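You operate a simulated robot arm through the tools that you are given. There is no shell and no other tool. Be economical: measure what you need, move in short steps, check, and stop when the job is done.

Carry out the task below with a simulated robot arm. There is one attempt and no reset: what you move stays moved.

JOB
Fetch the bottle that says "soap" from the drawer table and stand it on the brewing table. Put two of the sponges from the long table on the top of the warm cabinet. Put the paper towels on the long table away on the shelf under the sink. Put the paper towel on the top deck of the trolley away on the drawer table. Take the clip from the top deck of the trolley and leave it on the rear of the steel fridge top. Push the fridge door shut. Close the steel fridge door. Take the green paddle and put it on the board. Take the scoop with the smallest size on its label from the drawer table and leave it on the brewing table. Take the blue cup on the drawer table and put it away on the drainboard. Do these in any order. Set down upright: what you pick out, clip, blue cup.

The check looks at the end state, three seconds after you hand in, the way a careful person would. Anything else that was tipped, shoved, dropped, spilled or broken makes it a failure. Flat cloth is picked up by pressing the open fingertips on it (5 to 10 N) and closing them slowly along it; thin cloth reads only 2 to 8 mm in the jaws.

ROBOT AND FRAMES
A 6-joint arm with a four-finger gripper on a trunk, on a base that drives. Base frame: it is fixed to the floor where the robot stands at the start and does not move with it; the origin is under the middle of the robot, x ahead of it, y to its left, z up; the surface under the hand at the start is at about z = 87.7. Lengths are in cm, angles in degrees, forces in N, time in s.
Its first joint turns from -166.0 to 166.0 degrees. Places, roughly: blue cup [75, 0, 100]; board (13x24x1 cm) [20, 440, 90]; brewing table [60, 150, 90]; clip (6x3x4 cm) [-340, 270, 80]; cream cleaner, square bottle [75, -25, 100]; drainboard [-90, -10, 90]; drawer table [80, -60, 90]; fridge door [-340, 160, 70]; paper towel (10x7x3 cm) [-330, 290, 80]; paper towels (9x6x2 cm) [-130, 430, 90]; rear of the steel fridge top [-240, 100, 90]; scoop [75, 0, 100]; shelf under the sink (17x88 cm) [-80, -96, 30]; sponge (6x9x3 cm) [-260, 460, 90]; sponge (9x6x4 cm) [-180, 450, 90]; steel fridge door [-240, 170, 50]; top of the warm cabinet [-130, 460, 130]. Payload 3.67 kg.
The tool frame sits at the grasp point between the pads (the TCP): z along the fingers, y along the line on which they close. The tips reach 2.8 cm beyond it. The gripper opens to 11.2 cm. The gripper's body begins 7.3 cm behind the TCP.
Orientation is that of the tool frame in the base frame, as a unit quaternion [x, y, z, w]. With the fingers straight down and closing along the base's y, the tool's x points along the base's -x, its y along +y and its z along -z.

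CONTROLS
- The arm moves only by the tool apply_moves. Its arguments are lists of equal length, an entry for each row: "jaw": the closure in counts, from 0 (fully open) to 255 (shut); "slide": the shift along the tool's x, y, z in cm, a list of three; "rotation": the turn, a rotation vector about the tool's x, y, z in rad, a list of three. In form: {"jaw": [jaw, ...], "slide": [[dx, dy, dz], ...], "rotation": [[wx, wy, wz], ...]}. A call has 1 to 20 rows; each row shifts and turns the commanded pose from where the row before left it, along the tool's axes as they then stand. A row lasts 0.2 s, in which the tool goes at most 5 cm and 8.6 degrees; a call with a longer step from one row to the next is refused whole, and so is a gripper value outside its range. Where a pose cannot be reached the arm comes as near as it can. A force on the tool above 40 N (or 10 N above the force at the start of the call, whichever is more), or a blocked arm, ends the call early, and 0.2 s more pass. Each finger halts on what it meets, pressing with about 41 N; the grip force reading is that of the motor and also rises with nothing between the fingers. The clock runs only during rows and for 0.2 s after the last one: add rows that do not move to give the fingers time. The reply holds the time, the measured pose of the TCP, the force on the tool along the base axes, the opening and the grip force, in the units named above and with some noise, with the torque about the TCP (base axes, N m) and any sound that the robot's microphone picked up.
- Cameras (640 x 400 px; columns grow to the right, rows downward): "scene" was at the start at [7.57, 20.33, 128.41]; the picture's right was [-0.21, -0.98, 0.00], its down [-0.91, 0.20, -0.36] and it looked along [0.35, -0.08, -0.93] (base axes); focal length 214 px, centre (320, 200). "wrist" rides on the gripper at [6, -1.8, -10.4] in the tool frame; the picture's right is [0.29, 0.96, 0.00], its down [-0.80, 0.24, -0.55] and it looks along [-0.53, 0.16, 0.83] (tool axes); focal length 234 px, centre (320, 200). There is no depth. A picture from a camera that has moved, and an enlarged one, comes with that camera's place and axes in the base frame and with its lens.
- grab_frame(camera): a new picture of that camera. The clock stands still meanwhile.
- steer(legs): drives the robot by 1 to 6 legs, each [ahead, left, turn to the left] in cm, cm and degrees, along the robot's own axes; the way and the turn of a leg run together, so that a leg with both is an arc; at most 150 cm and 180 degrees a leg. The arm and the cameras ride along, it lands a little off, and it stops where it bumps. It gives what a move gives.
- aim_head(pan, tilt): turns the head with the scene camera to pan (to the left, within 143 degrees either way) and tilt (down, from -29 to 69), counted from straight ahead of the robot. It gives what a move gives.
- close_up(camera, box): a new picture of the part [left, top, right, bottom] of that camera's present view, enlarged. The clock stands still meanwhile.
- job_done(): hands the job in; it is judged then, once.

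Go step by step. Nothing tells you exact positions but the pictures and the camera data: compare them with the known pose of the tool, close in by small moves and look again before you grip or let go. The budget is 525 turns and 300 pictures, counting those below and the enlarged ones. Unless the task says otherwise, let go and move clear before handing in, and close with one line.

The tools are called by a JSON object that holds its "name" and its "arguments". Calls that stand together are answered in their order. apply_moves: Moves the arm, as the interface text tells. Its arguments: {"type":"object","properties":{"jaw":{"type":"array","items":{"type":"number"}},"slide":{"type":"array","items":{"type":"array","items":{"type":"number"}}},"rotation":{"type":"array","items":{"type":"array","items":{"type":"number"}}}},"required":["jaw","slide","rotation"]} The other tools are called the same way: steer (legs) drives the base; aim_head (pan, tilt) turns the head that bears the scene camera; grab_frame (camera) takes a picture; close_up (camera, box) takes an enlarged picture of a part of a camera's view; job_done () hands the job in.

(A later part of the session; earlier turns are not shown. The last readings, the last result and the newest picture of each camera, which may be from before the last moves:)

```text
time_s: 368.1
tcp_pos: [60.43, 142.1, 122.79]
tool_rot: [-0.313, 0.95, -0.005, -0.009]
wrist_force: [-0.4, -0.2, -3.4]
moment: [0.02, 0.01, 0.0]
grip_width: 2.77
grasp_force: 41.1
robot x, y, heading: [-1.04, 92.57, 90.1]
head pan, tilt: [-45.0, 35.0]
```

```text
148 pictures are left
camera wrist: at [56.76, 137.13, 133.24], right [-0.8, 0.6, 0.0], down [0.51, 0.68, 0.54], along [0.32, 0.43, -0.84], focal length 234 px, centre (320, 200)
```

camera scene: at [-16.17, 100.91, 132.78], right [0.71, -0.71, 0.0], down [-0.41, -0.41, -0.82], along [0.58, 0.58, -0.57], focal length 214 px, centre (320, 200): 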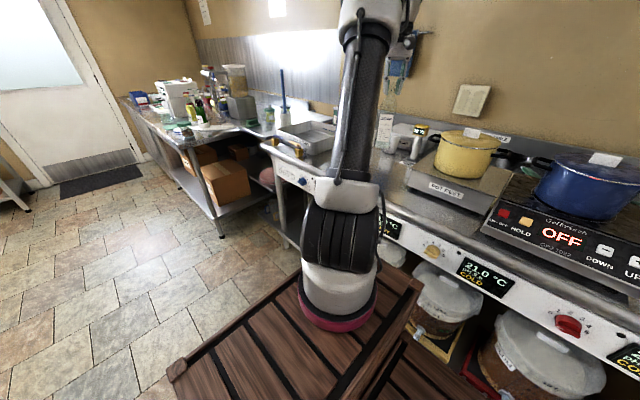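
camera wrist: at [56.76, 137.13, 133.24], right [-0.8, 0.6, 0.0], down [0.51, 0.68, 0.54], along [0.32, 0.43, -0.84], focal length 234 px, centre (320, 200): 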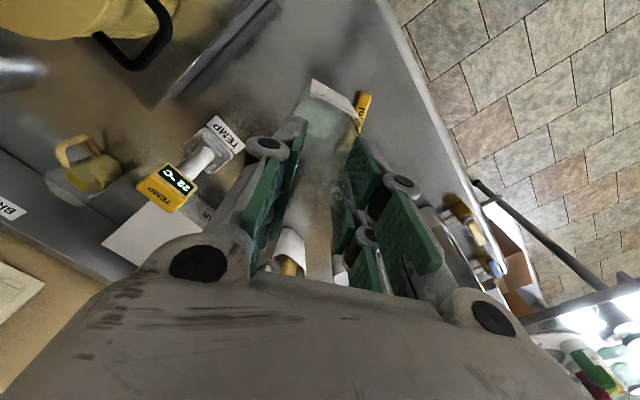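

The scoop lies at (54–63, 147–154). I'll put the soap at about (66.5, 142), well clear of it and the thermometer.

{"name": "apply_moves", "arguments": {"jaw": [255, 255, 255, 255, 255, 255, 255], "slide": [[-2.4, -1.85, 0], [-2.45, -1.85, 0], [0, 0, 3], [0, 0, 3.5], [0, 0, 3], [0, 0, 1.2], [0, 0, 0]], "rotation": [[0, 0, 0], [0, 0, 0], [0, 0, 0], [0, 0, 0], [0, 0, 0], [0, 0, 0], [0, 0, 0]]}}

{"name": "grab_frame", "arguments": {"camera": "wrist"}}

{"name": "close_up", "arguments": {"camera": "scene", "box": [340, 50, 460, 200]}}

```text
time_s: 369.7
tcp_pos: [66.54, 141.84, 112.01]
tool_rot: [-0.313, 0.95, -0.006, -0.009]
wrist_force: [0.7, -0.5, -4.2]
moment: [-0.04, -0.02, 0.04]
grip_width: 2.74
grasp_force: 41.1
robot x, y, heading: [-1.19, 92.25, 90.0]
head pan, tilt: [-45.0, 35.0]
```

```text
147 pictures are left
camera wrist: at [62.9, 137.02, 122.5], right [-0.8, 0.6, 0.0], down [0.51, 0.68, 0.54], along [0.32, 0.43, -0.84], focal length 234 px, centre (320, 200)
```

wrist: 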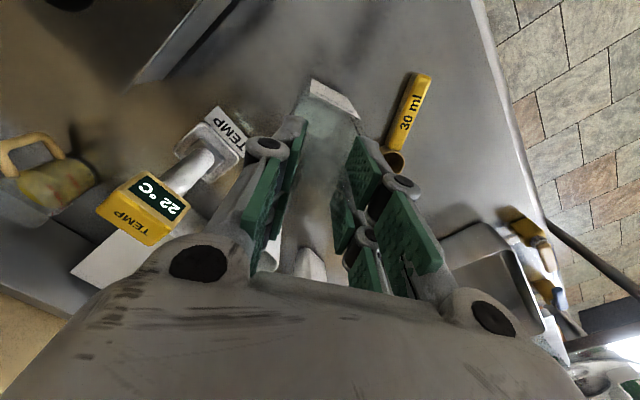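

```text
2.67 times, centred on (400, 125) of scene
camera zoom: at [-16.17, 100.9, 132.78], right [0.71, -0.71, 0.0], down [-0.41, -0.41, -0.82], along [0.58, 0.58, -0.57], focal length 572 px, centre (107, 400)
```

zoom: 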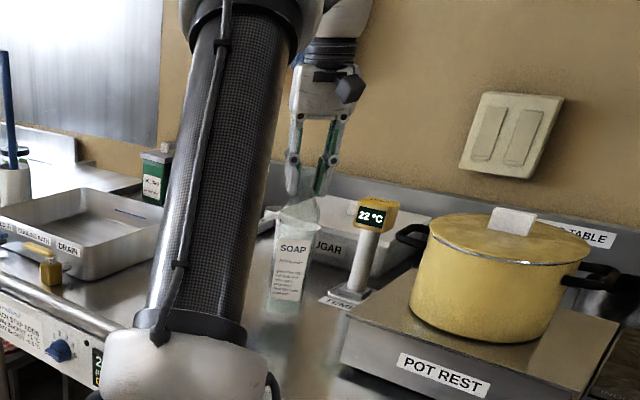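

It hangs just above the table with clear room. I'll lower slowly to contact.

{"name": "apply_moves", "arguments": {"jaw": [255, 255, 255, 255, 255], "slide": [[0, 0, 0.5], [0, 0, 0.4], [0, 0, 0.3], [0, 0, 0.2], [0, 0, 0]], "rotation": [[0, 0, 0], [0, 0, 0], [0, 0, 0], [0, 0, 0], [0, 0, 0]]}}

```text
time_s: 370.9
tcp_pos: [66.38, 142.08, 110.69]
tool_rot: [-0.313, 0.95, -0.007, -0.009]
wrist_force: [-0.1, 0.3, -3.8]
moment: [-0.02, 0.02, -0.04]
grip_width: 2.78
grasp_force: 41.3
robot x, y, heading: [-0.77, 92.26, 89.8]
head pan, tilt: [-45.0, 35.0]
```

{"name": "apply_moves", "arguments": {"jaw": [255, 255, 255, 255, 255], "slide": [[0, 0, 0.2], [0, 0, 0.15], [0, 0, 0.15], [0, 0, 0.1], [0, 0, 0]], "rotation": [[0, 0, 0], [0, 0, 0], [0, 0, 0], [0, 0, 0], [0, 0, 0]]}}

```text
time_s: 372.1
tcp_pos: [66.27, 142.01, 110.17]
tool_rot: [-0.313, 0.95, -0.005, -0.008]
wrist_force: [4.1, 2.8, 32.7]
moment: [0.29, -0.41, -0.24]
grip_width: 2.71
grasp_force: 41.3
robot x, y, heading: [-1.0, 92.64, 90.2]
head pan, tilt: [-45.0, 35.0]
```

Contact. I'll relieve the pressure slightly, open, and rise.

{"name": "apply_moves", "arguments": {"jaw": [255, 225, 195, 165, 135, 110, 110, 110, 110, 110, 110], "slide": [[0, 0, -0.25], [0, 0, 0], [0, 0, 0], [0, 0, 0], [0, 0, 0], [0, 0, 0], [0, 0, -1.5], [0, 0, -3], [0, 0, -4], [0, 0, -2], [0, 0, 0]], "rotation": [[0, 0, 0], [0, 0, 0], [0, 0, 0], [0, 0, 0], [0, 0, 0], [0, 0, 0], [0, 0, 0], [0, 0, 0], [0, 0, 0], [0, 0, 0], [0, 0, 0]]}}

{"name": "close_up", "arguments": {"camera": "scene", "box": [340, 50, 460, 200]}}

{"name": "grab_frame", "arguments": {"camera": "wrist"}}

```text
time_s: 374.5
tcp_pos: [66.19, 142.02, 120.75]
tool_rot: [-0.313, 0.95, -0.005, -0.009]
wrist_force: [0.5, 0.1, 0.8]
moment: [0.03, 0.01, -0.01]
grip_width: 6.39
grasp_force: 0.1
robot x, y, heading: [-0.9, 93.16, 90.1]
head pan, tilt: [-45.0, 35.0]
```

```text
2.67 times, centred on (400, 125) of scene
camera zoom: at [-16.17, 100.89, 132.78], right [0.71, -0.71, 0.0], down [-0.41, -0.41, -0.82], along [0.58, 0.58, -0.57], focal length 572 px, centre (107, 400)
```

zoom: 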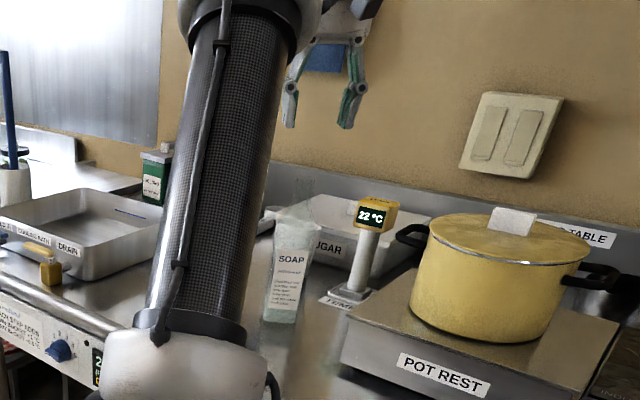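

```text
144 pictures are left
camera wrist: at [62.52, 137.1, 131.3], right [-0.8, 0.6, 0.0], down [0.51, 0.68, 0.54], along [0.32, 0.43, -0.84], focal length 234 px, centre (320, 200)
```

wrist: 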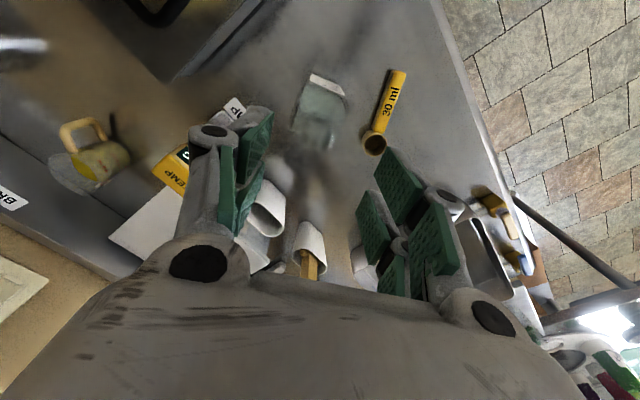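

The soap stands upright on the brewing table. I'll swing the arm back to the front and head for the trolley.

{"name": "apply_moves", "arguments": {"jaw": [110, 110, 110, 110, 110, 110, 110, 110, 110, 110, 110, 110, 110, 110, 110], "slide": [[2.4, 1.85, -1], [2.4, 1.85, -1], [-0.97, 4.2, 0], [-0.97, 4.2, 0], [-0.97, 4.2, 0], [-0.97, 4.2, 0], [-0.97, 4.2, 0], [-0.97, 4.2, 0], [-0.97, 4.2, 0], [-0.97, 4.2, 0], [-0.97, 4.2, 0], [-0.97, 4.2, 0], [-0.97, 4.2, 0], [-0.97, 4.2, 0], [0, 0, 0]], "rotation": [[0, 0, 0], [0, 0, 0], [0, 0, -0.075], [0, 0, -0.075], [0, 0, -0.075], [0, 0, -0.075], [0, 0, -0.075], [0, 0, -0.075], [0, 0, -0.075], [0, 0, -0.075], [0, 0, -0.075], [0, 0, -0.075], [0, 0, -0.075], [0, 0, -0.075], [0, 0, 0]]}}

{"name": "steer", "arguments": {"legs": [[0, 15, 0], [120, 25, 0], [0, 0, 90], [90, 0, 0]]}}

{"name": "aim_head", "arguments": {"pan": 0, "tilt": 15}}

{"name": "grab_frame", "arguments": {"camera": "scene"}}

```text
time_s: 377.7
tcp_pos: [23.72, 176.28, 122.67]
tool_rot: [-0.696, 0.718, 0.0, -0.011]
wrist_force: [0.3, -0.4, -0.4]
moment: [0.0, 0.02, 0.03]
grip_width: 6.38
grasp_force: 0.1
robot x, y, heading: [-1.02, 93.0, 89.8]
head pan, tilt: [-45.0, 35.0]
```

```text
time_s: 393.0
tcp_pos: [-219.02, 238.16, 122.74]
tool_rot: [0.999, -0.031, 0.008, 0.008]
wrist_force: [-0.4, -0.3, -0.3]
moment: [-0.03, 0.03, 0.0]
grip_width: 6.38
grasp_force: 0.0
robot x, y, heading: [-136.04, 210.88, 178.1]
head pan, tilt: [-45.0, 35.0]
```

```text
time_s: 394.1
tcp_pos: [-218.99, 238.31, 122.71]
tool_rot: [0.999, -0.031, 0.008, 0.007]
wrist_force: [0.5, 0.7, 0.3]
moment: [-0.01, -0.01, 0.02]
grip_width: 6.38
grasp_force: 0.0
robot x, y, heading: [-135.81, 210.93, 178.2]
head pan, tilt: [0.0, 15.0]
```

```text
143 pictures are left
camera scene: at [-147.98, 189.92, 135.97], right [0.03, 1.0, 0.0], down [0.26, -0.01, -0.97], along [-0.97, 0.03, -0.26], focal length 214 px, centre (320, 200)
```

scene: 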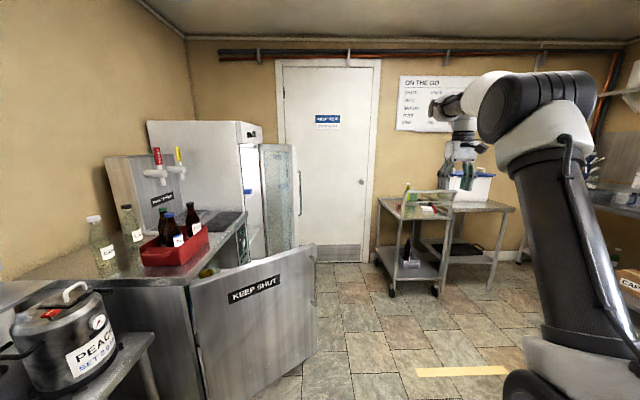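

I can see the steel fridge door ("KEEP SHUT", half open, free end near (-247,191)), the white fridge with its door open, and the trolley near (-335,270). I'll drive closer to the trolley.

{"name": "steer", "arguments": {"legs": [[60, -52, 1.8]]}}

{"name": "aim_head", "arguments": {"pan": -5, "tilt": 30}}

{"name": "grab_frame", "arguments": {"camera": "scene"}}

{"name": "grab_frame", "arguments": {"camera": "wrist"}}

```text
time_s: 398.4
tcp_pos: [-279.66, 289.73, 122.72]
tool_rot: [1.0, -0.019, 0.008, 0.007]
wrist_force: [0.1, 0.0, 0.5]
moment: [-0.02, -0.03, -0.01]
grip_width: 6.39
grasp_force: 0.0
robot x, y, heading: [-196.18, 264.34, 179.8]
head pan, tilt: [0.0, 15.0]
```

```text
time_s: 399.2
tcp_pos: [-279.62, 289.82, 122.66]
tool_rot: [1.0, -0.019, 0.009, 0.008]
wrist_force: [0.7, -0.5, -0.2]
moment: [0.0, 0.01, -0.01]
grip_width: 6.36
grasp_force: 0.1
robot x, y, heading: [-196.01, 264.48, 179.7]
head pan, tilt: [-5.0, 30.0]
```

```text
142 pictures are left
camera scene: at [-207.11, 243.95, 133.56], right [0.09, 1.0, 0.0], down [0.5, -0.05, -0.87], along [-0.86, 0.08, -0.5], focal length 214 px, centre (320, 200)
```

scene: 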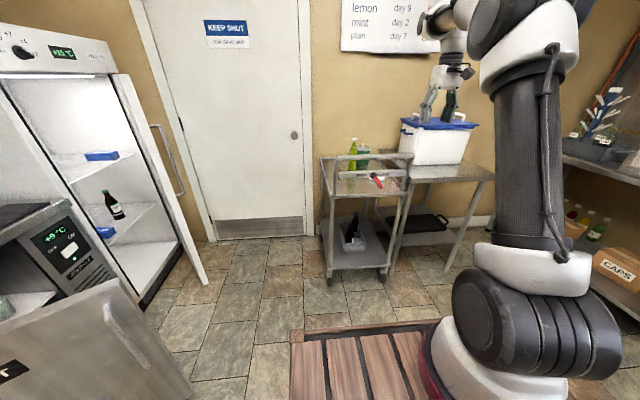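

```text
141 pictures are left
camera wrist: at [-273.79, 291.43, 133.13], right [0.25, -0.97, 0.02], down [-0.81, -0.2, 0.54], along [-0.52, -0.15, -0.84], focal length 234 px, centre (320, 200)
```

wrist: 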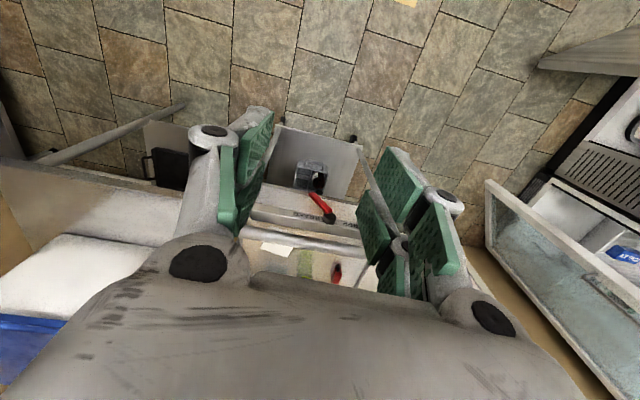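

Now I'll zoom in on the trolley's top deck.

{"name": "close_up", "arguments": {"camera": "scene", "box": [310, 130, 420, 205]}}

{"name": "close_up", "arguments": {"camera": "scene", "box": [0, 30, 230, 330]}}

```text
5.33 times, centred on (365, 168) of scene
camera zoom: at [-207.11, 243.95, 133.56], right [0.09, 1.0, 0.0], down [0.5, -0.05, -0.87], along [-0.86, 0.08, -0.5], focal length 1144 px, centre (80, 373)
```

zoom: 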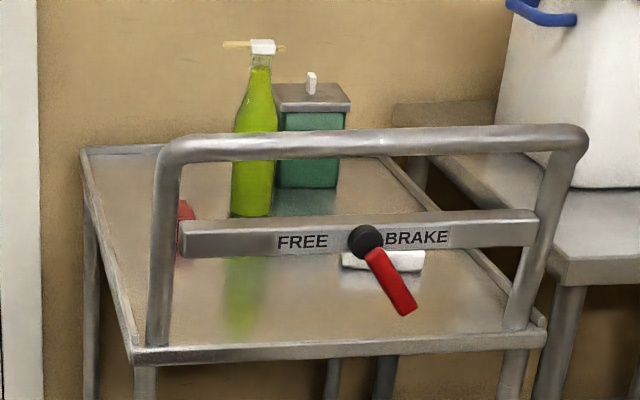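

```text
1.33 times, centred on (115, 180) of scene
camera zoom: at [-207.11, 243.95, 133.56], right [0.09, 1.0, 0.0], down [0.5, -0.05, -0.87], along [-0.86, 0.08, -0.5], focal length 286 px, centre (593, 227)
```

zoom: 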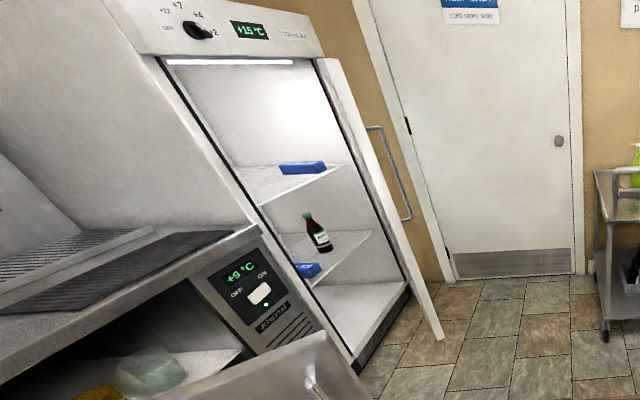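

The towel is near (-322, 290) and a red clip near (-330, 269) on the trolley deck (z≈80); the trolley's handle rises to z≈101 at its near end. I'll shift the hand left, drive closer, and look down from above.

{"name": "apply_moves", "arguments": {"jaw": [60, 60, 60, 60, 60], "slide": [[1.5, 4.5, 0], [1.5, 4.5, 0], [1.5, 4.5, 0], [1.5, 4, 0], [0, 0, 0]], "rotation": [[0, 0, 0], [0, 0, 0], [0, 0, 0], [0, 0, 0], [0, 0, 0]]}}

{"name": "steer", "arguments": {"legs": [[36, -14, 0]]}}

{"name": "grab_frame", "arguments": {"camera": "wrist"}}

{"name": "grab_frame", "arguments": {"camera": "scene"}}

```text
time_s: 400.4
tcp_pos: [-273.97, 272.06, 123.15]
tool_rot: [1.0, -0.019, 0.008, 0.008]
wrist_force: [-0.7, -0.1, 0.5]
moment: [-0.01, -0.01, 0.01]
grip_width: 8.57
grasp_force: 0.2
robot x, y, heading: [-195.97, 264.53, 179.7]
head pan, tilt: [-5.0, 30.0]
```

```text
time_s: 402.8
tcp_pos: [-309.26, 286.73, 123.06]
tool_rot: [1.0, -0.022, 0.008, 0.007]
wrist_force: [-0.2, 0.4, -1.1]
moment: [0.01, 0.0, 0.0]
grip_width: 8.56
grasp_force: 0.0
robot x, y, heading: [-231.44, 278.66, 179.4]
head pan, tilt: [-5.0, 30.0]
```

```text
138 pictures are left
camera wrist: at [-303.46, 288.35, 133.47], right [0.25, -0.97, 0.02], down [-0.82, -0.2, 0.54], along [-0.52, -0.15, -0.84], focal length 234 px, centre (320, 200)
```

wrist: 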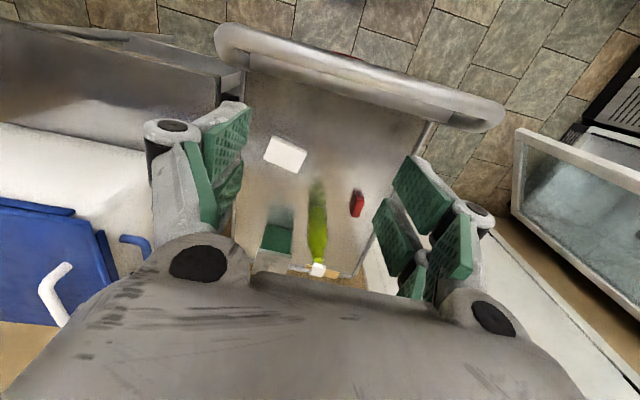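

```text
137 pictures are left
camera scene: at [-242.62, 258.18, 133.55], right [0.1, 1.0, 0.0], down [0.5, -0.05, -0.87], along [-0.86, 0.09, -0.5], focal length 214 px, centre (320, 200)
```

scene: 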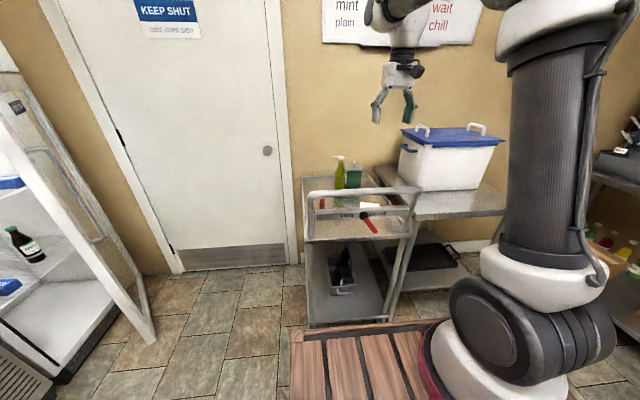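

Triangulating, the deck is at z≈75 with the towel at (-327, 290) and the clip at (-335.6, 268.5). I'll close the doors first while the gripper is empty: turn left to face the steel fridge door.

{"name": "steer", "arguments": {"legs": [[0, 0, 90]]}}

{"name": "aim_head", "arguments": {"pan": -10, "tilt": 35}}

{"name": "grab_frame", "arguments": {"camera": "scene"}}

{"name": "grab_frame", "arguments": {"camera": "wrist"}}

```text
time_s: 407.0
tcp_pos: [-240.9, 201.06, 123.09]
tool_rot: [0.73, 0.684, 0.011, -0.001]
wrist_force: [0.6, -0.2, 0.4]
moment: [0.0, 0.02, 0.03]
grip_width: 8.57
grasp_force: 0.0
robot x, y, heading: [-231.33, 278.34, -91.9]
head pan, tilt: [-5.0, 30.0]
```

```text
time_s: 407.7
tcp_pos: [-240.91, 201.12, 123.1]
tool_rot: [0.729, 0.685, 0.011, -0.001]
wrist_force: [-0.5, 0.4, -0.1]
moment: [-0.02, 0.02, -0.01]
grip_width: 8.55
grasp_force: 0.0
robot x, y, heading: [-231.44, 278.89, -91.5]
head pan, tilt: [-10.0, 35.0]
```

```text
136 pictures are left
camera scene: at [-211.72, 267.47, 132.78], right [-0.98, 0.2, 0.0], down [0.12, 0.56, -0.82], along [-0.17, -0.8, -0.57], focal length 214 px, centre (320, 200)
```

scene: 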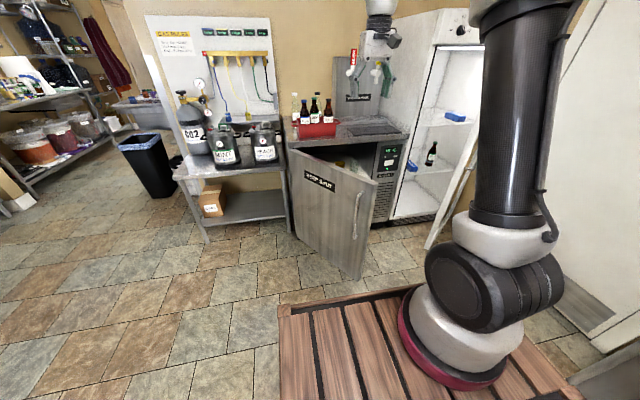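

```text
135 pictures are left
camera wrist: at [-242.58, 206.92, 133.47], right [0.97, 0.23, 0.02], down [0.18, -0.82, 0.54], along [0.14, -0.53, -0.84], focal length 234 px, centre (320, 200)
```

wrist: 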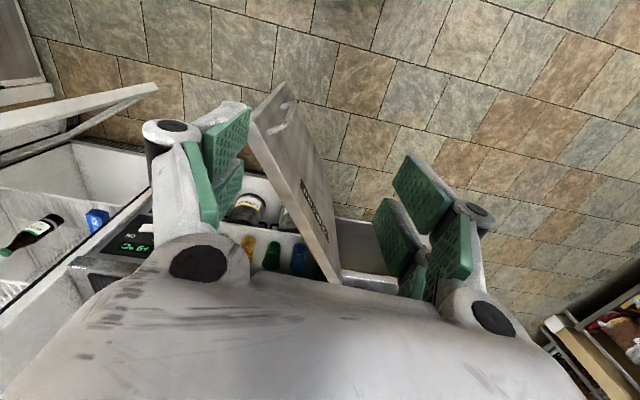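

I see the steel door's outer face with its handle, free end at about (-250,195), hinge near (-219,147). I'll close the fingers, pitch the tool 45° and bring the tips in front of the outer face.

{"name": "apply_moves", "arguments": {"jaw": [255, 255, 255, 255, 255, 255, 255, 255, 255, 255, 255, 255, 255, 255, 255, 255], "slide": [[0, 0, 0], [0, 0, 0], [0, 0, 0], [0, 0, 0], [0, 0, 0], [0, 0, 0], [0, 0, 0], [0, 0, 0], [0, 0, 0], [0, 0, 0], [3.1, 2.56, 1.99], [3.1, 2.56, 1.99], [3.1, 2.56, 1.99], [3.1, 2.56, 1.99], [3.1, 2.56, 1.99], [0, 0, 0]], "rotation": [[0, 0, 0.115], [0, 0, 0.115], [0, 0, 0.115], [0, 0, 0.115], [0, -0.131, 0], [0, -0.131, 0], [0, -0.131, 0], [0, -0.131, 0], [0, -0.131, 0], [0, -0.131, 0], [0, 0, 0], [0, 0, 0], [0, 0, 0], [0, 0, 0], [0, 0, 0], [0, 0, 0]]}}

{"name": "grab_frame", "arguments": {"camera": "scene"}}

{"name": "grab_frame", "arguments": {"camera": "wrist"}}

```text
time_s: 411.1
tcp_pos: [-227.24, 198.26, 105.23]
tool_rot: [0.804, 0.463, -0.323, 0.189]
wrist_force: [0.4, 0.6, 0.4]
moment: [0.02, 0.0, -0.05]
grip_width: 0.0
grasp_force: 35.8
robot x, y, heading: [-231.26, 278.75, -91.7]
head pan, tilt: [-10.0, 35.0]
```

```text
134 pictures are left
camera scene: at [-211.72, 267.48, 132.78], right [-0.98, 0.2, 0.0], down [0.12, 0.56, -0.82], along [-0.17, -0.8, -0.57], focal length 214 px, centre (320, 200)
```

scene: 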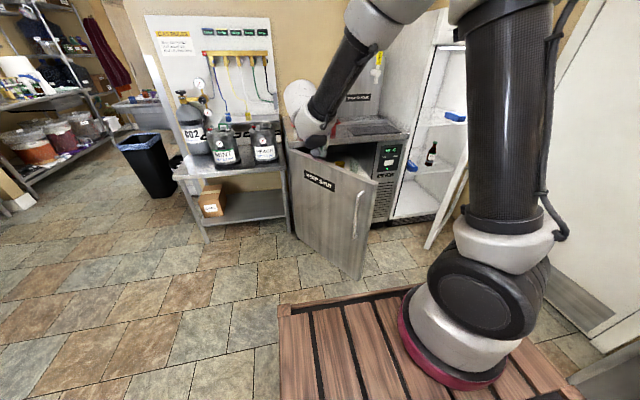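

```text
133 pictures are left
camera wrist: at [-223.1, 209.11, 108.57], right [0.93, -0.3, -0.19], down [0.11, -0.28, 0.95], along [-0.34, -0.91, -0.23], focal length 234 px, centre (320, 200)
```

wrist: 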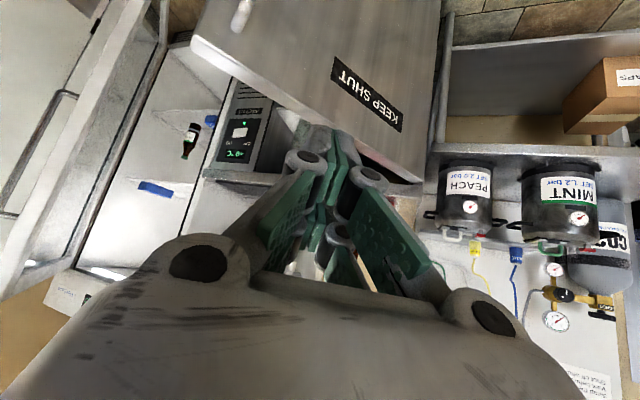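

{"name": "apply_moves", "arguments": {"jaw": [255, 255, 255, 255, 255, 255, 255, 255], "slide": [[1.69, -0.15, 3.97], [1.69, -0.15, 3.97], [1.69, -0.15, 3.97], [1.69, -0.15, 3.97], [1.69, -0.15, 3.97], [1.69, -0.15, 3.97], [1.69, -0.15, 3.97], [0, 0, 0]], "rotation": [[0, 0, 0], [0, 0, 0], [0, 0, 0], [0, 0, 0], [0, 0, 0], [0, 0, 0], [0, 0, 0], [0, 0, 0]]}}

{"name": "grab_frame", "arguments": {"camera": "wrist"}}

{"name": "close_up", "arguments": {"camera": "scene", "box": [260, 80, 420, 300]}}

```text
time_s: 412.9
tcp_pos: [-233.95, 189.39, 77.04]
tool_rot: [0.803, 0.463, -0.323, 0.189]
wrist_force: [0.2, -0.8, -0.5]
moment: [-0.04, 0.02, 0.03]
grip_width: 0.0
grasp_force: 36.0
robot x, y, heading: [-231.05, 279.07, -91.8]
head pan, tilt: [-10.0, 35.0]
```

```text
132 pictures are left
camera wrist: at [-229.81, 200.24, 80.32], right [0.93, -0.3, -0.19], down [0.11, -0.28, 0.95], along [-0.34, -0.91, -0.23], focal length 234 px, centre (320, 200)
```

wrist: 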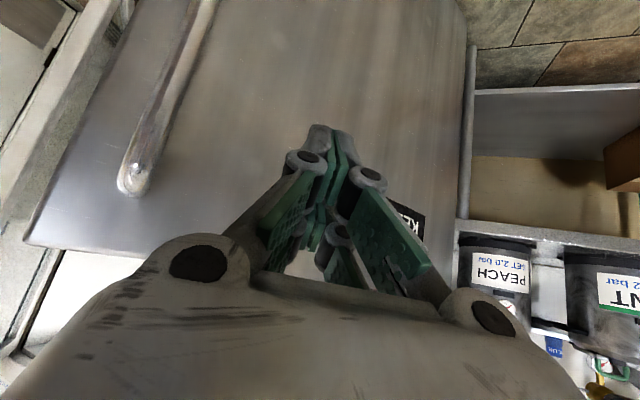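

```text
1.82 times, centred on (340, 190) of scene
camera zoom: at [-211.72, 267.47, 132.78], right [-0.98, 0.2, 0.0], down [0.12, 0.56, -0.82], along [-0.17, -0.8, -0.57], focal length 390 px, centre (284, 218)
```

zoom: 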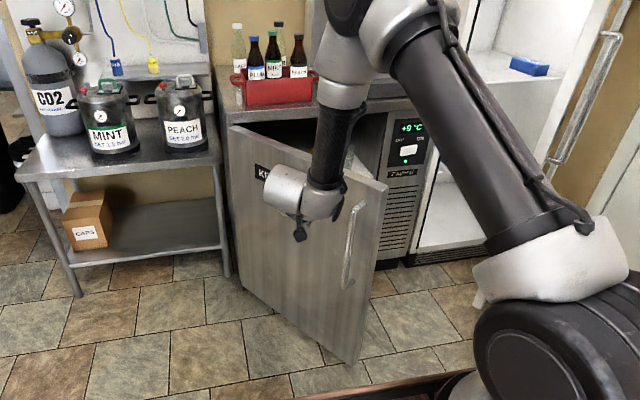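

The tips face the door between the handle and the hinge. I'll push along the closing arc.

{"name": "apply_moves", "arguments": {"jaw": [255, 255, 255, 255, 255, 255, 255, 255, 255, 255, 255], "slide": [[-1.7, -1.03, 1.7], [-1.7, -1.03, 1.7], [-1.7, -1.03, 1.7], [-1.69, -0.93, 1.69], [-1.69, -0.93, 1.69], [-1.69, -0.93, 1.69], [-1.69, -0.93, 1.69], [-1.8, -0.32, 1.8], [-1.8, -0.32, 1.8], [-1.8, -0.32, 1.8], [-1.8, -0.32, 1.8]], "rotation": [[0, 0, 0], [0, 0, 0], [0, 0, 0], [0, 0, 0], [0, 0, 0], [0, 0, 0], [0, 0, 0], [0, 0, 0], [0, 0, 0], [0, 0, 0], [0, 0, 0]]}}

{"name": "grab_frame", "arguments": {"camera": "scene"}}

{"name": "grab_frame", "arguments": {"camera": "wrist"}}

```text
time_s: 415.3
tcp_pos: [-254.41, 170.18, 76.33]
tool_rot: [0.803, 0.464, -0.323, 0.189]
wrist_force: [1.2, 0.3, 0.9]
moment: [0.02, 0.02, 0.02]
grip_width: 0.0
grasp_force: 35.1
robot x, y, heading: [-231.16, 278.74, -91.7]
head pan, tilt: [-10.0, 35.0]
```

```text
130 pictures are left
camera scene: at [-211.72, 267.48, 132.78], right [-0.98, 0.2, 0.0], down [0.12, 0.56, -0.82], along [-0.17, -0.8, -0.57], focal length 214 px, centre (320, 200)
```

scene: 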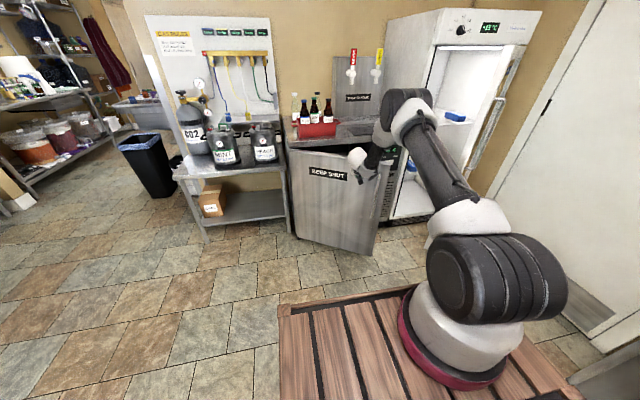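

```text
129 pictures are left
camera wrist: at [-250.33, 181.06, 79.61], right [0.93, -0.3, -0.2], down [0.11, -0.28, 0.95], along [-0.34, -0.91, -0.23], focal length 234 px, centre (320, 200)
```

wrist: 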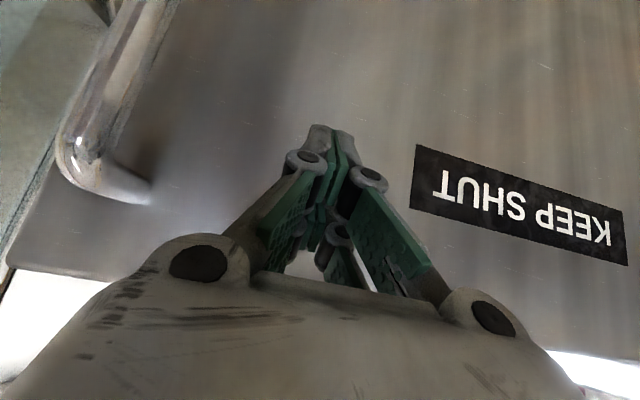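

The door swings easily. I'll drive ahead 15 cm, so the hand pushes it further.

{"name": "steer", "arguments": {"legs": [[15, 0, 1.5]]}}

{"name": "grab_frame", "arguments": {"camera": "scene"}}

```text
time_s: 416.6
tcp_pos: [-251.54, 155.02, 76.39]
tool_rot: [0.796, 0.475, -0.321, 0.194]
wrist_force: [0.1, 0.3, -0.5]
moment: [-0.01, -0.01, -0.01]
grip_width: 0.02
grasp_force: 35.6
robot x, y, heading: [-231.76, 264.02, -90.1]
head pan, tilt: [-10.0, 35.0]
```

```text
128 pictures are left
camera scene: at [-211.66, 253.41, 132.78], right [-0.98, 0.18, 0.0], down [0.1, 0.56, -0.82], along [-0.14, -0.81, -0.57], focal length 214 px, centre (320, 200)
```

scene: 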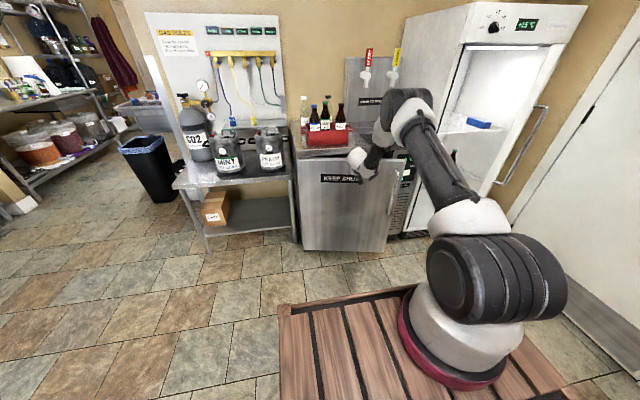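

Nearly closed. I'll drive a bit more and finish the push with the arm, watching the force.

{"name": "steer", "arguments": {"legs": [[4, 0, 0]]}}

{"name": "apply_moves", "arguments": {"jaw": [255, 255, 255, 255], "slide": [[-0.6, 0.4, 0.6], [-0.6, 0.4, 0.6], [-0.6, 0.4, 0.6], [-0.6, 0.4, 0.6]], "rotation": [[0, 0, 0], [0, 0, 0], [0, 0, 0], [0, 0, 0]]}}

{"name": "grab_frame", "arguments": {"camera": "wrist"}}

{"name": "grab_frame", "arguments": {"camera": "scene"}}

```text
time_s: 417.5
tcp_pos: [-251.56, 150.99, 76.31]
tool_rot: [0.797, 0.475, -0.319, 0.194]
wrist_force: [-0.1, 0.7, -0.4]
moment: [0.0, 0.03, -0.01]
grip_width: 0.01
grasp_force: 35.6
robot x, y, heading: [-231.81, 259.62, -90.2]
head pan, tilt: [-10.0, 35.0]
```

```text
time_s: 418.5
tcp_pos: [-251.78, 147.15, 76.31]
tool_rot: [0.797, 0.474, -0.32, 0.193]
wrist_force: [0.0, -0.3, -0.3]
moment: [0.02, -0.01, 0.0]
grip_width: 0.0
grasp_force: 35.4
robot x, y, heading: [-231.63, 260.01, -90.1]
head pan, tilt: [-10.0, 35.0]
```

```text
127 pictures are left
camera wrist: at [-247.97, 158.13, 79.56], right [0.94, -0.27, -0.2], down [0.12, -0.28, 0.95], along [-0.31, -0.92, -0.23], focal length 234 px, centre (320, 200)
```

wrist: 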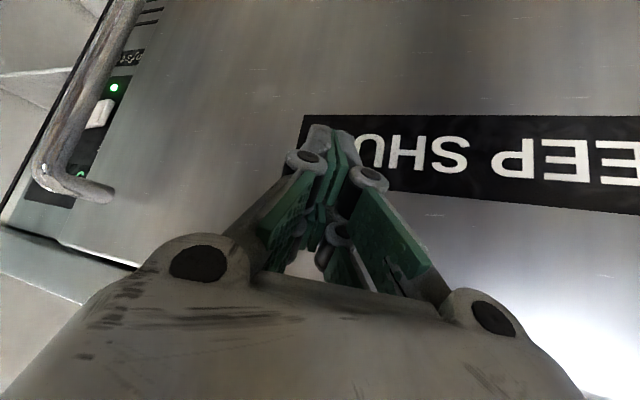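

```text
126 pictures are left
camera scene: at [-211.67, 249.34, 132.78], right [-0.98, 0.18, 0.0], down [0.1, 0.56, -0.82], along [-0.14, -0.81, -0.57], focal length 214 px, centre (320, 200)
```

scene: 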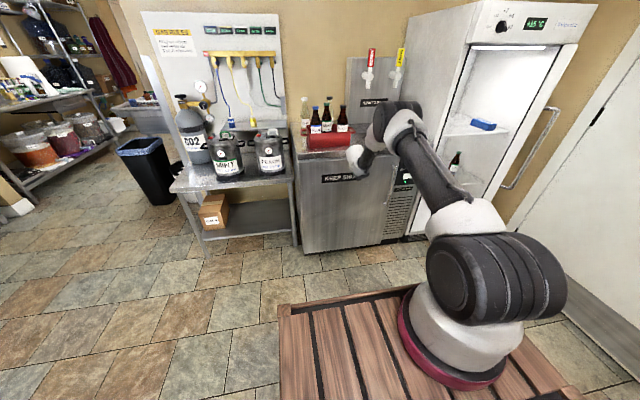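

It's nearly flush; I'll keep pushing until it resists.

{"name": "apply_moves", "arguments": {"jaw": [255, 255, 255, 255, 255], "slide": [[-0.6, 0.4, 0.6], [-0.6, 0.4, 0.6], [-0.6, 0.4, 0.6], [-0.6, 0.4, 0.6], [-0.6, 0.4, 0.6]], "rotation": [[0, 0, 0], [0, 0, 0], [0, 0, 0], [0, 0, 0], [0, 0, 0]]}}

{"name": "grab_frame", "arguments": {"camera": "wrist"}}

```text
time_s: 418.9
tcp_pos: [-251.88, 146.89, 76.27]
tool_rot: [0.798, 0.473, -0.32, 0.192]
wrist_force: [5.7, 33.7, 18.2]
moment: [-0.65, 0.17, -0.06]
grip_width: 0.0
grasp_force: 35.9
robot x, y, heading: [-231.54, 260.44, -90.0]
head pan, tilt: [-10.0, 35.0]
stopped in row 1: the force on the tool passed its limit at 65 N (the readings are from after the stop); the commanded pose is now the measured one
```

```text
125 pictures are left
camera wrist: at [-247.98, 157.85, 79.56], right [0.94, -0.27, -0.2], down [0.12, -0.28, 0.95], along [-0.32, -0.92, -0.23], focal length 234 px, centre (320, 200)
```

wrist: 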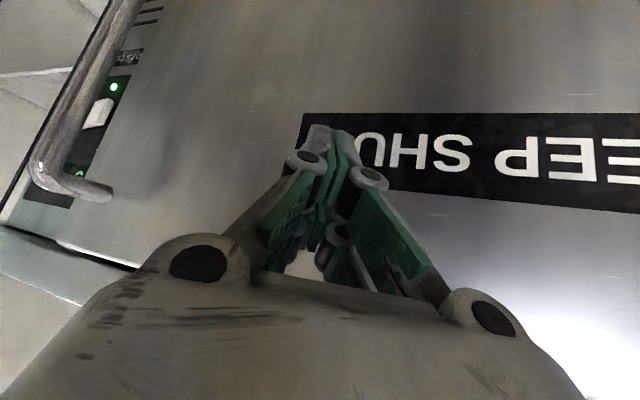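

The steel fridge door met firm resistance at the frame, so it is shut. I'll retreat, raise the hand, turn the tool to heading -90°, and shift toward the white fridge door (hinge near (-352,138), free end near (-317,171)).

{"name": "apply_moves", "arguments": {"jaw": [255, 255, 255, 255, 255, 255, 255, 255, 255, 255, 255, 255, 255, 255, 255, 255], "slide": [[0, 0, -3], [0, 0, -4], [0, 0, -4], [-3.3, 0, -3.3], [-3.3, 0, -3.3], [-3.3, 0, -3.3], [-3.3, 0, -3.3], [-3.3, 0, -3.3], [-3.3, 0, -3.3], [0, 0, 0], [0, 0, 0], [0, 0, 0], [0, 0, 0], [3, 0, -3], [3, 0, -3], [3, 0, -3]], "rotation": [[0, 0, 0], [0, 0, 0], [0, 0, 0], [0, 0, 0], [0, 0, 0], [0, 0, 0], [0, 0, 0], [0, 0, 0], [0, 0, 0], [-0.0955, 0, -0.0955], [-0.0955, 0, -0.0955], [-0.0955, 0, -0.0955], [-0.0955, 0, -0.0955], [0, 0, 0], [0, 0, 0], [0, 0, 0]]}}

{"name": "grab_frame", "arguments": {"camera": "scene"}}

```text
time_s: 422.3
tcp_pos: [-249.26, 165.45, 112.04]
tool_rot: [0.644, 0.668, -0.254, 0.274]
wrist_force: [-0.7, 0.3, -0.7]
moment: [-0.05, -0.01, -0.02]
grip_width: 0.0
grasp_force: 36.1
robot x, y, heading: [-231.64, 260.03, -90.0]
head pan, tilt: [-10.0, 35.0]
```

```text
124 pictures are left
camera scene: at [-211.66, 249.32, 132.77], right [-0.98, 0.18, 0.0], down [0.1, 0.57, -0.82], along [-0.14, -0.81, -0.57], focal length 214 px, centre (320, 200)
```

scene: 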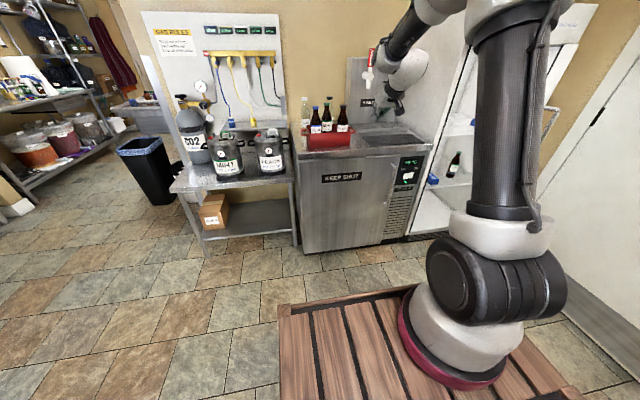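

The steel door is flush. I'll shift the robot right toward the white fridge.

{"name": "steer", "arguments": {"legs": [[0, -36, 0]]}}

{"name": "aim_head", "arguments": {"pan": -25, "tilt": 25}}

{"name": "grab_frame", "arguments": {"camera": "scene"}}

{"name": "grab_frame", "arguments": {"camera": "wrist"}}

```text
time_s: 424.6
tcp_pos: [-285.96, 165.56, 112.02]
tool_rot: [0.644, 0.668, -0.254, 0.274]
wrist_force: [-0.8, 1.4, -0.3]
moment: [0.02, -0.01, 0.03]
grip_width: 0.0
grasp_force: 35.6
robot x, y, heading: [-268.03, 259.77, -90.0]
head pan, tilt: [-10.0, 35.0]
```

```text
time_s: 425.4
tcp_pos: [-285.95, 165.68, 112.16]
tool_rot: [0.644, 0.667, -0.255, 0.274]
wrist_force: [0.1, -0.5, -0.2]
moment: [-0.01, -0.01, 0.0]
grip_width: 0.02
grasp_force: 36.0
robot x, y, heading: [-268.29, 260.27, -90.2]
head pan, tilt: [-25.0, 25.0]
```

```text
123 pictures are left
camera scene: at [-250.51, 249.77, 134.35], right [-0.91, 0.43, 0.0], down [0.18, 0.38, -0.91], along [-0.39, -0.82, -0.42], focal length 214 px, centre (320, 200)
```

scene: 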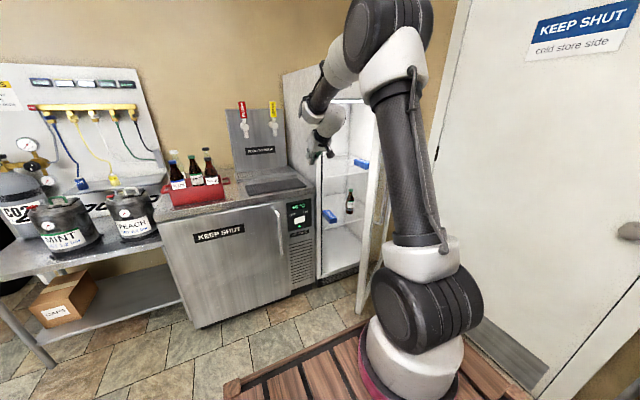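

```text
122 pictures are left
camera wrist: at [-288.3, 177.02, 115.4], right [0.95, 0.25, -0.19], down [0.23, -0.18, 0.96], along [0.2, -0.95, -0.23], focal length 234 px, centre (320, 200)
```

wrist: 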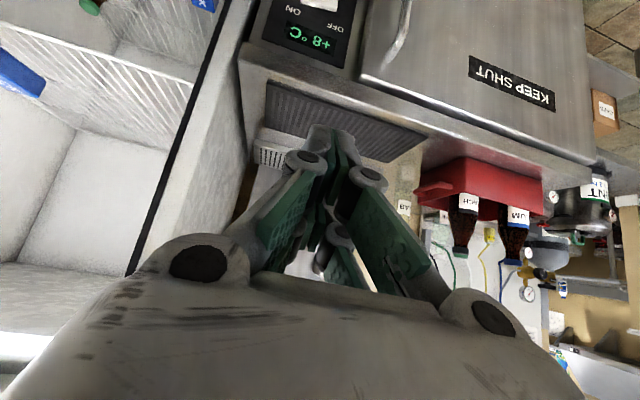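

I'll bring the hand out and around the free end of the white door to its outer side.

{"name": "apply_moves", "arguments": {"jaw": [255, 255, 255, 255, 255, 255, 255, 255, 255, 255, 255, 255], "slide": [[1.82, -2.17, -3.15], [1.82, -2.17, -3.15], [1.82, -2.17, -3.15], [1.82, -2.17, -3.15], [1.82, -2.17, -3.15], [1.82, -2.17, -3.15], [0.72, -4.36, -0.7], [0.72, -4.36, -0.7], [0.72, -4.36, -0.7], [0.72, -4.36, -0.7], [0.72, -4.36, -0.7], [0, 0, 0]], "rotation": [[0, 0, 0], [0, 0, 0], [0, 0, 0], [0, 0, 0], [0, 0, 0], [0, 0, 0], [0, 0, 0], [0, 0, 0], [0, 0, 0], [0, 0, 0], [0, 0, 0], [0, 0, 0]]}}

{"name": "grab_frame", "arguments": {"camera": "wrist"}}

{"name": "grab_frame", "arguments": {"camera": "scene"}}

```text
time_s: 428.0
tcp_pos: [-321.99, 189.84, 117.83]
tool_rot: [0.644, 0.668, -0.254, 0.274]
wrist_force: [-0.2, -0.1, 0.5]
moment: [-0.01, -0.03, 0.02]
grip_width: 0.0
grasp_force: 35.0
robot x, y, heading: [-268.21, 260.3, -90.2]
head pan, tilt: [-25.0, 25.0]
```

```text
121 pictures are left
camera wrist: at [-324.32, 201.23, 121.1], right [0.95, 0.25, -0.19], down [0.23, -0.18, 0.96], along [0.2, -0.95, -0.23], focal length 234 px, centre (320, 200)
```

wrist: 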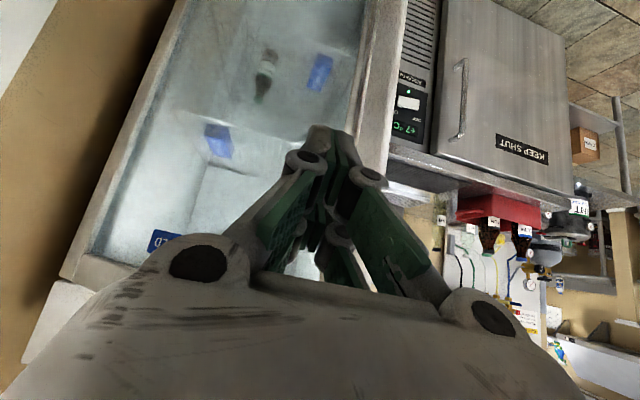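

```text
120 pictures are left
camera scene: at [-250.52, 249.78, 134.35], right [-0.9, 0.43, 0.0], down [0.18, 0.38, -0.91], along [-0.39, -0.82, -0.42], focal length 214 px, centre (320, 200)
```

scene: 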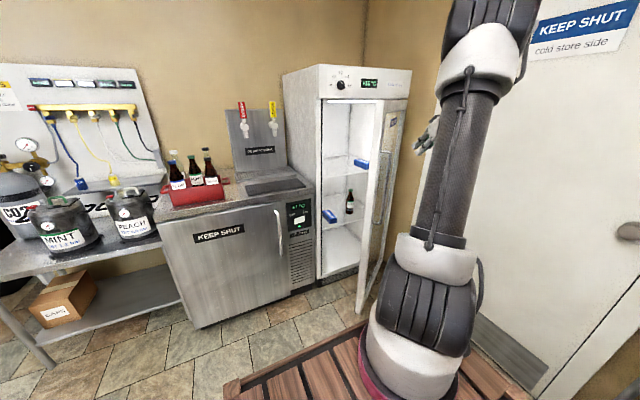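

I'm now facing the outer side of the white door. I'll raise slightly, align with its free stile at x≈-318, and push in -y.

{"name": "apply_moves", "arguments": {"jaw": [255, 255, 255, 255, 255, 255, 255, 255, 255], "slide": [[-2.8, 3.8, -1], [0, 0, -1.9], [-2.5, 0, 2.4], [-2.5, 0, 2.4], [-2.5, 0, 2.4], [-2.5, 0, 2.4], [-2.5, 0, 2.4], [-2.5, 0, 2.4], [0, 0, 0]], "rotation": [[0, 0, 0], [0, 0, 0], [0, 0, 0], [0, 0, 0], [0, 0, 0], [0, 0, 0], [0, 0, 0], [0, 0, 0], [0, 0, 0]]}}

{"name": "grab_frame", "arguments": {"camera": "wrist"}}

{"name": "grab_frame", "arguments": {"camera": "scene"}}

```text
time_s: 430.0
tcp_pos: [-317.32, 169.64, 121.78]
tool_rot: [0.644, 0.667, -0.254, 0.275]
wrist_force: [-0.4, -0.1, -0.2]
moment: [0.04, 0.02, 0.02]
grip_width: 0.0
grasp_force: 35.4
robot x, y, heading: [-268.37, 260.48, -90.6]
head pan, tilt: [-25.0, 25.0]
```

```text
119 pictures are left
camera wrist: at [-319.71, 180.92, 125.02], right [0.95, 0.25, -0.19], down [0.23, -0.18, 0.96], along [0.2, -0.95, -0.23], focal length 234 px, centre (320, 200)
```

wrist: 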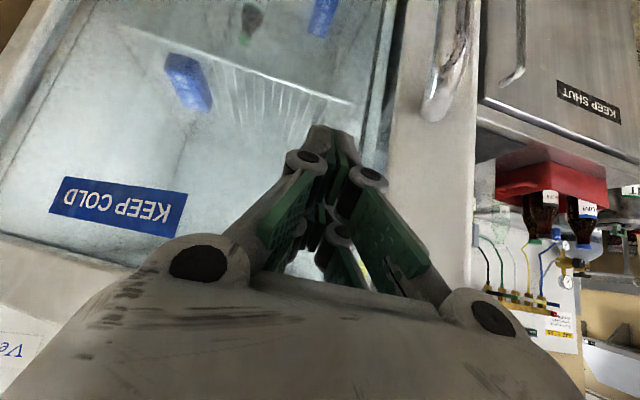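

```text
118 pictures are left
camera scene: at [-250.52, 249.77, 134.35], right [-0.9, 0.43, 0.0], down [0.18, 0.38, -0.91], along [-0.39, -0.82, -0.42], focal length 214 px, centre (320, 200)
```

scene: 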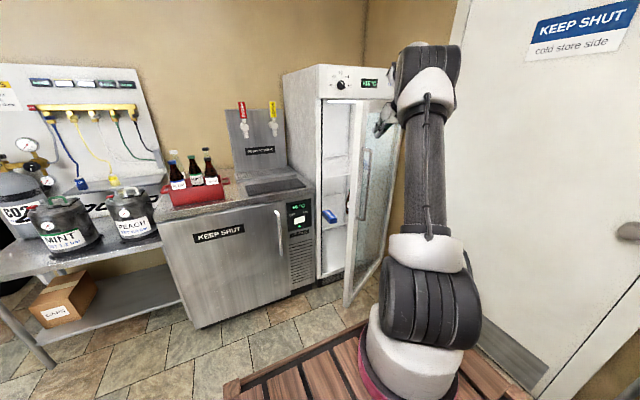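

The door is moving. I'll drive ahead 20 cm to push it further.

{"name": "steer", "arguments": {"legs": [[18, 0, 0.5]]}}

{"name": "grab_frame", "arguments": {"camera": "scene"}}

{"name": "grab_frame", "arguments": {"camera": "wrist"}}

```text
time_s: 431.4
tcp_pos: [-316.37, 151.85, 121.67]
tool_rot: [0.64, 0.672, -0.252, 0.276]
wrist_force: [0.5, 0.7, -0.6]
moment: [0.02, -0.03, 0.0]
grip_width: 0.01
grasp_force: 34.9
robot x, y, heading: [-268.08, 242.85, -89.7]
head pan, tilt: [-25.0, 25.0]
```

```text
117 pictures are left
camera scene: at [-250.38, 232.75, 134.35], right [-0.91, 0.42, 0.0], down [0.18, 0.38, -0.91], along [-0.38, -0.82, -0.42], focal length 214 px, centre (320, 200)
```

scene: 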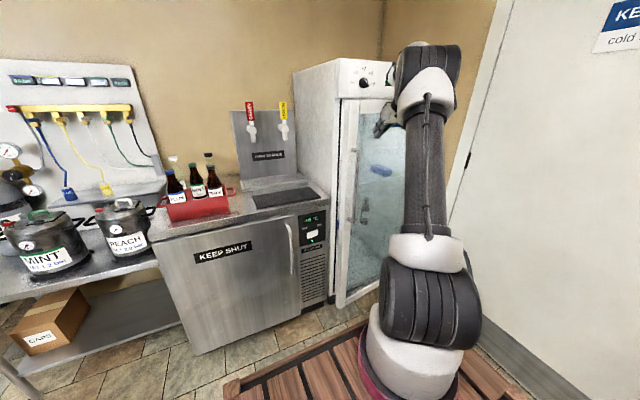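

```text
116 pictures are left
camera wrist: at [-318.81, 163.18, 125.02], right [0.95, 0.26, -0.19], down [0.24, -0.18, 0.96], along [0.21, -0.95, -0.23], focal length 234 px, centre (320, 200)
```

wrist: 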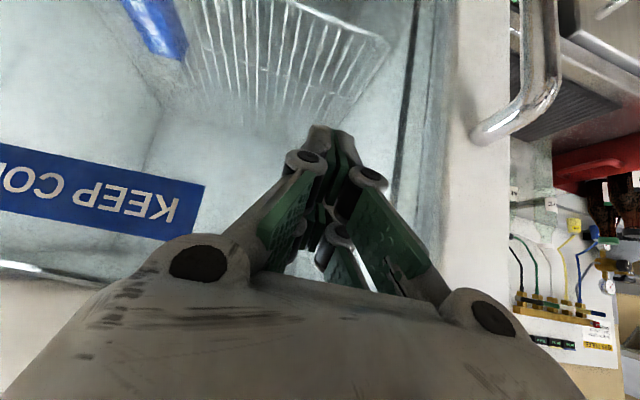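

Nearly shut. I'll push the remaining part with the arm until resistance.

{"name": "apply_moves", "arguments": {"jaw": [255, 255, 255, 255, 255], "slide": [[-0.9, 0.3, 0.9], [-0.9, 0.3, 0.9], [-0.9, 0.3, 0.9], [-0.9, 0.3, 0.9], [-0.9, 0.3, 0.9]], "rotation": [[0, 0, 0], [0, 0, 0], [0, 0, 0], [0, 0, 0], [0, 0, 0]]}}

{"name": "grab_frame", "arguments": {"camera": "scene"}}

```text
time_s: 432.6
tcp_pos: [-314.43, 145.54, 121.74]
tool_rot: [0.64, 0.671, -0.253, 0.276]
wrist_force: [-1.3, 0.5, -0.6]
moment: [0.03, -0.01, 0.0]
grip_width: 0.0
grasp_force: 36.0
robot x, y, heading: [-268.43, 242.97, -89.3]
head pan, tilt: [-25.0, 25.0]
```

```text
115 pictures are left
camera scene: at [-250.38, 232.76, 134.35], right [-0.91, 0.42, 0.0], down [0.18, 0.38, -0.91], along [-0.38, -0.82, -0.42], focal length 214 px, centre (320, 200)
```

scene: 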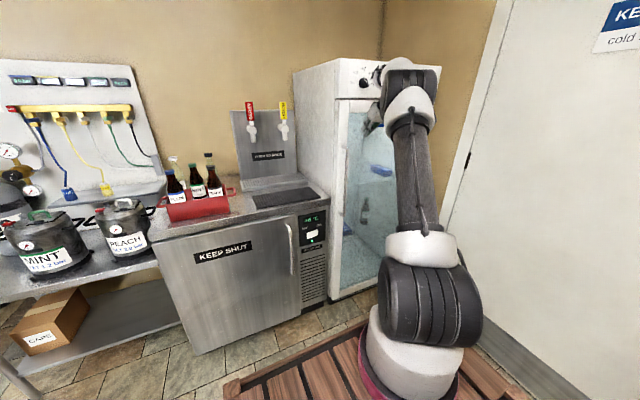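

{"name": "apply_moves", "arguments": {"jaw": [255, 255, 255, 255, 255], "slide": [[-0.7, 0, 0.7], [-0.7, 0, 0.7], [-0.7, 0, 0.7], [-0.7, 0, 0.7], [-0.7, 0, 0.7]], "rotation": [[0, 0, 0], [0, 0, 0], [0, 0, 0], [0, 0, 0], [0, 0, 0]]}}

{"name": "grab_frame", "arguments": {"camera": "wrist"}}

```text
time_s: 433.2
tcp_pos: [-314.46, 144.79, 121.73]
tool_rot: [0.641, 0.672, -0.249, 0.274]
wrist_force: [7.2, 22.3, 6.1]
moment: [-0.17, 0.01, 0.19]
grip_width: 0.0
grasp_force: 35.1
robot x, y, heading: [-267.96, 243.19, -89.8]
head pan, tilt: [-25.0, 25.0]
stopped in row 2: the force on the tool passed its limit at 59 N (the readings are from after the stop); the commanded pose is now the measured one
```

```text
114 pictures are left
camera wrist: at [-317.0, 156.17, 125.07], right [0.95, 0.26, -0.18], down [0.24, -0.18, 0.95], along [0.22, -0.95, -0.24], focal length 234 px, centre (320, 200)
```

wrist: 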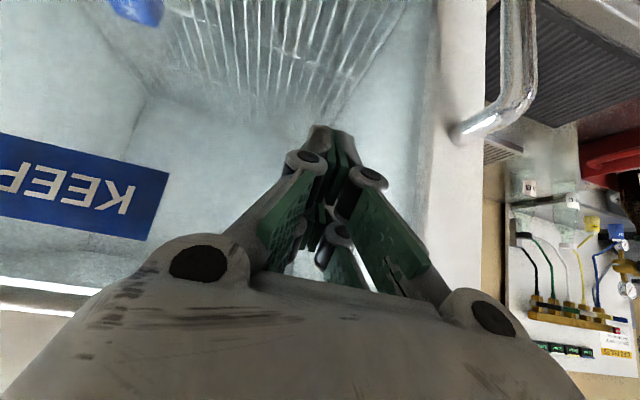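

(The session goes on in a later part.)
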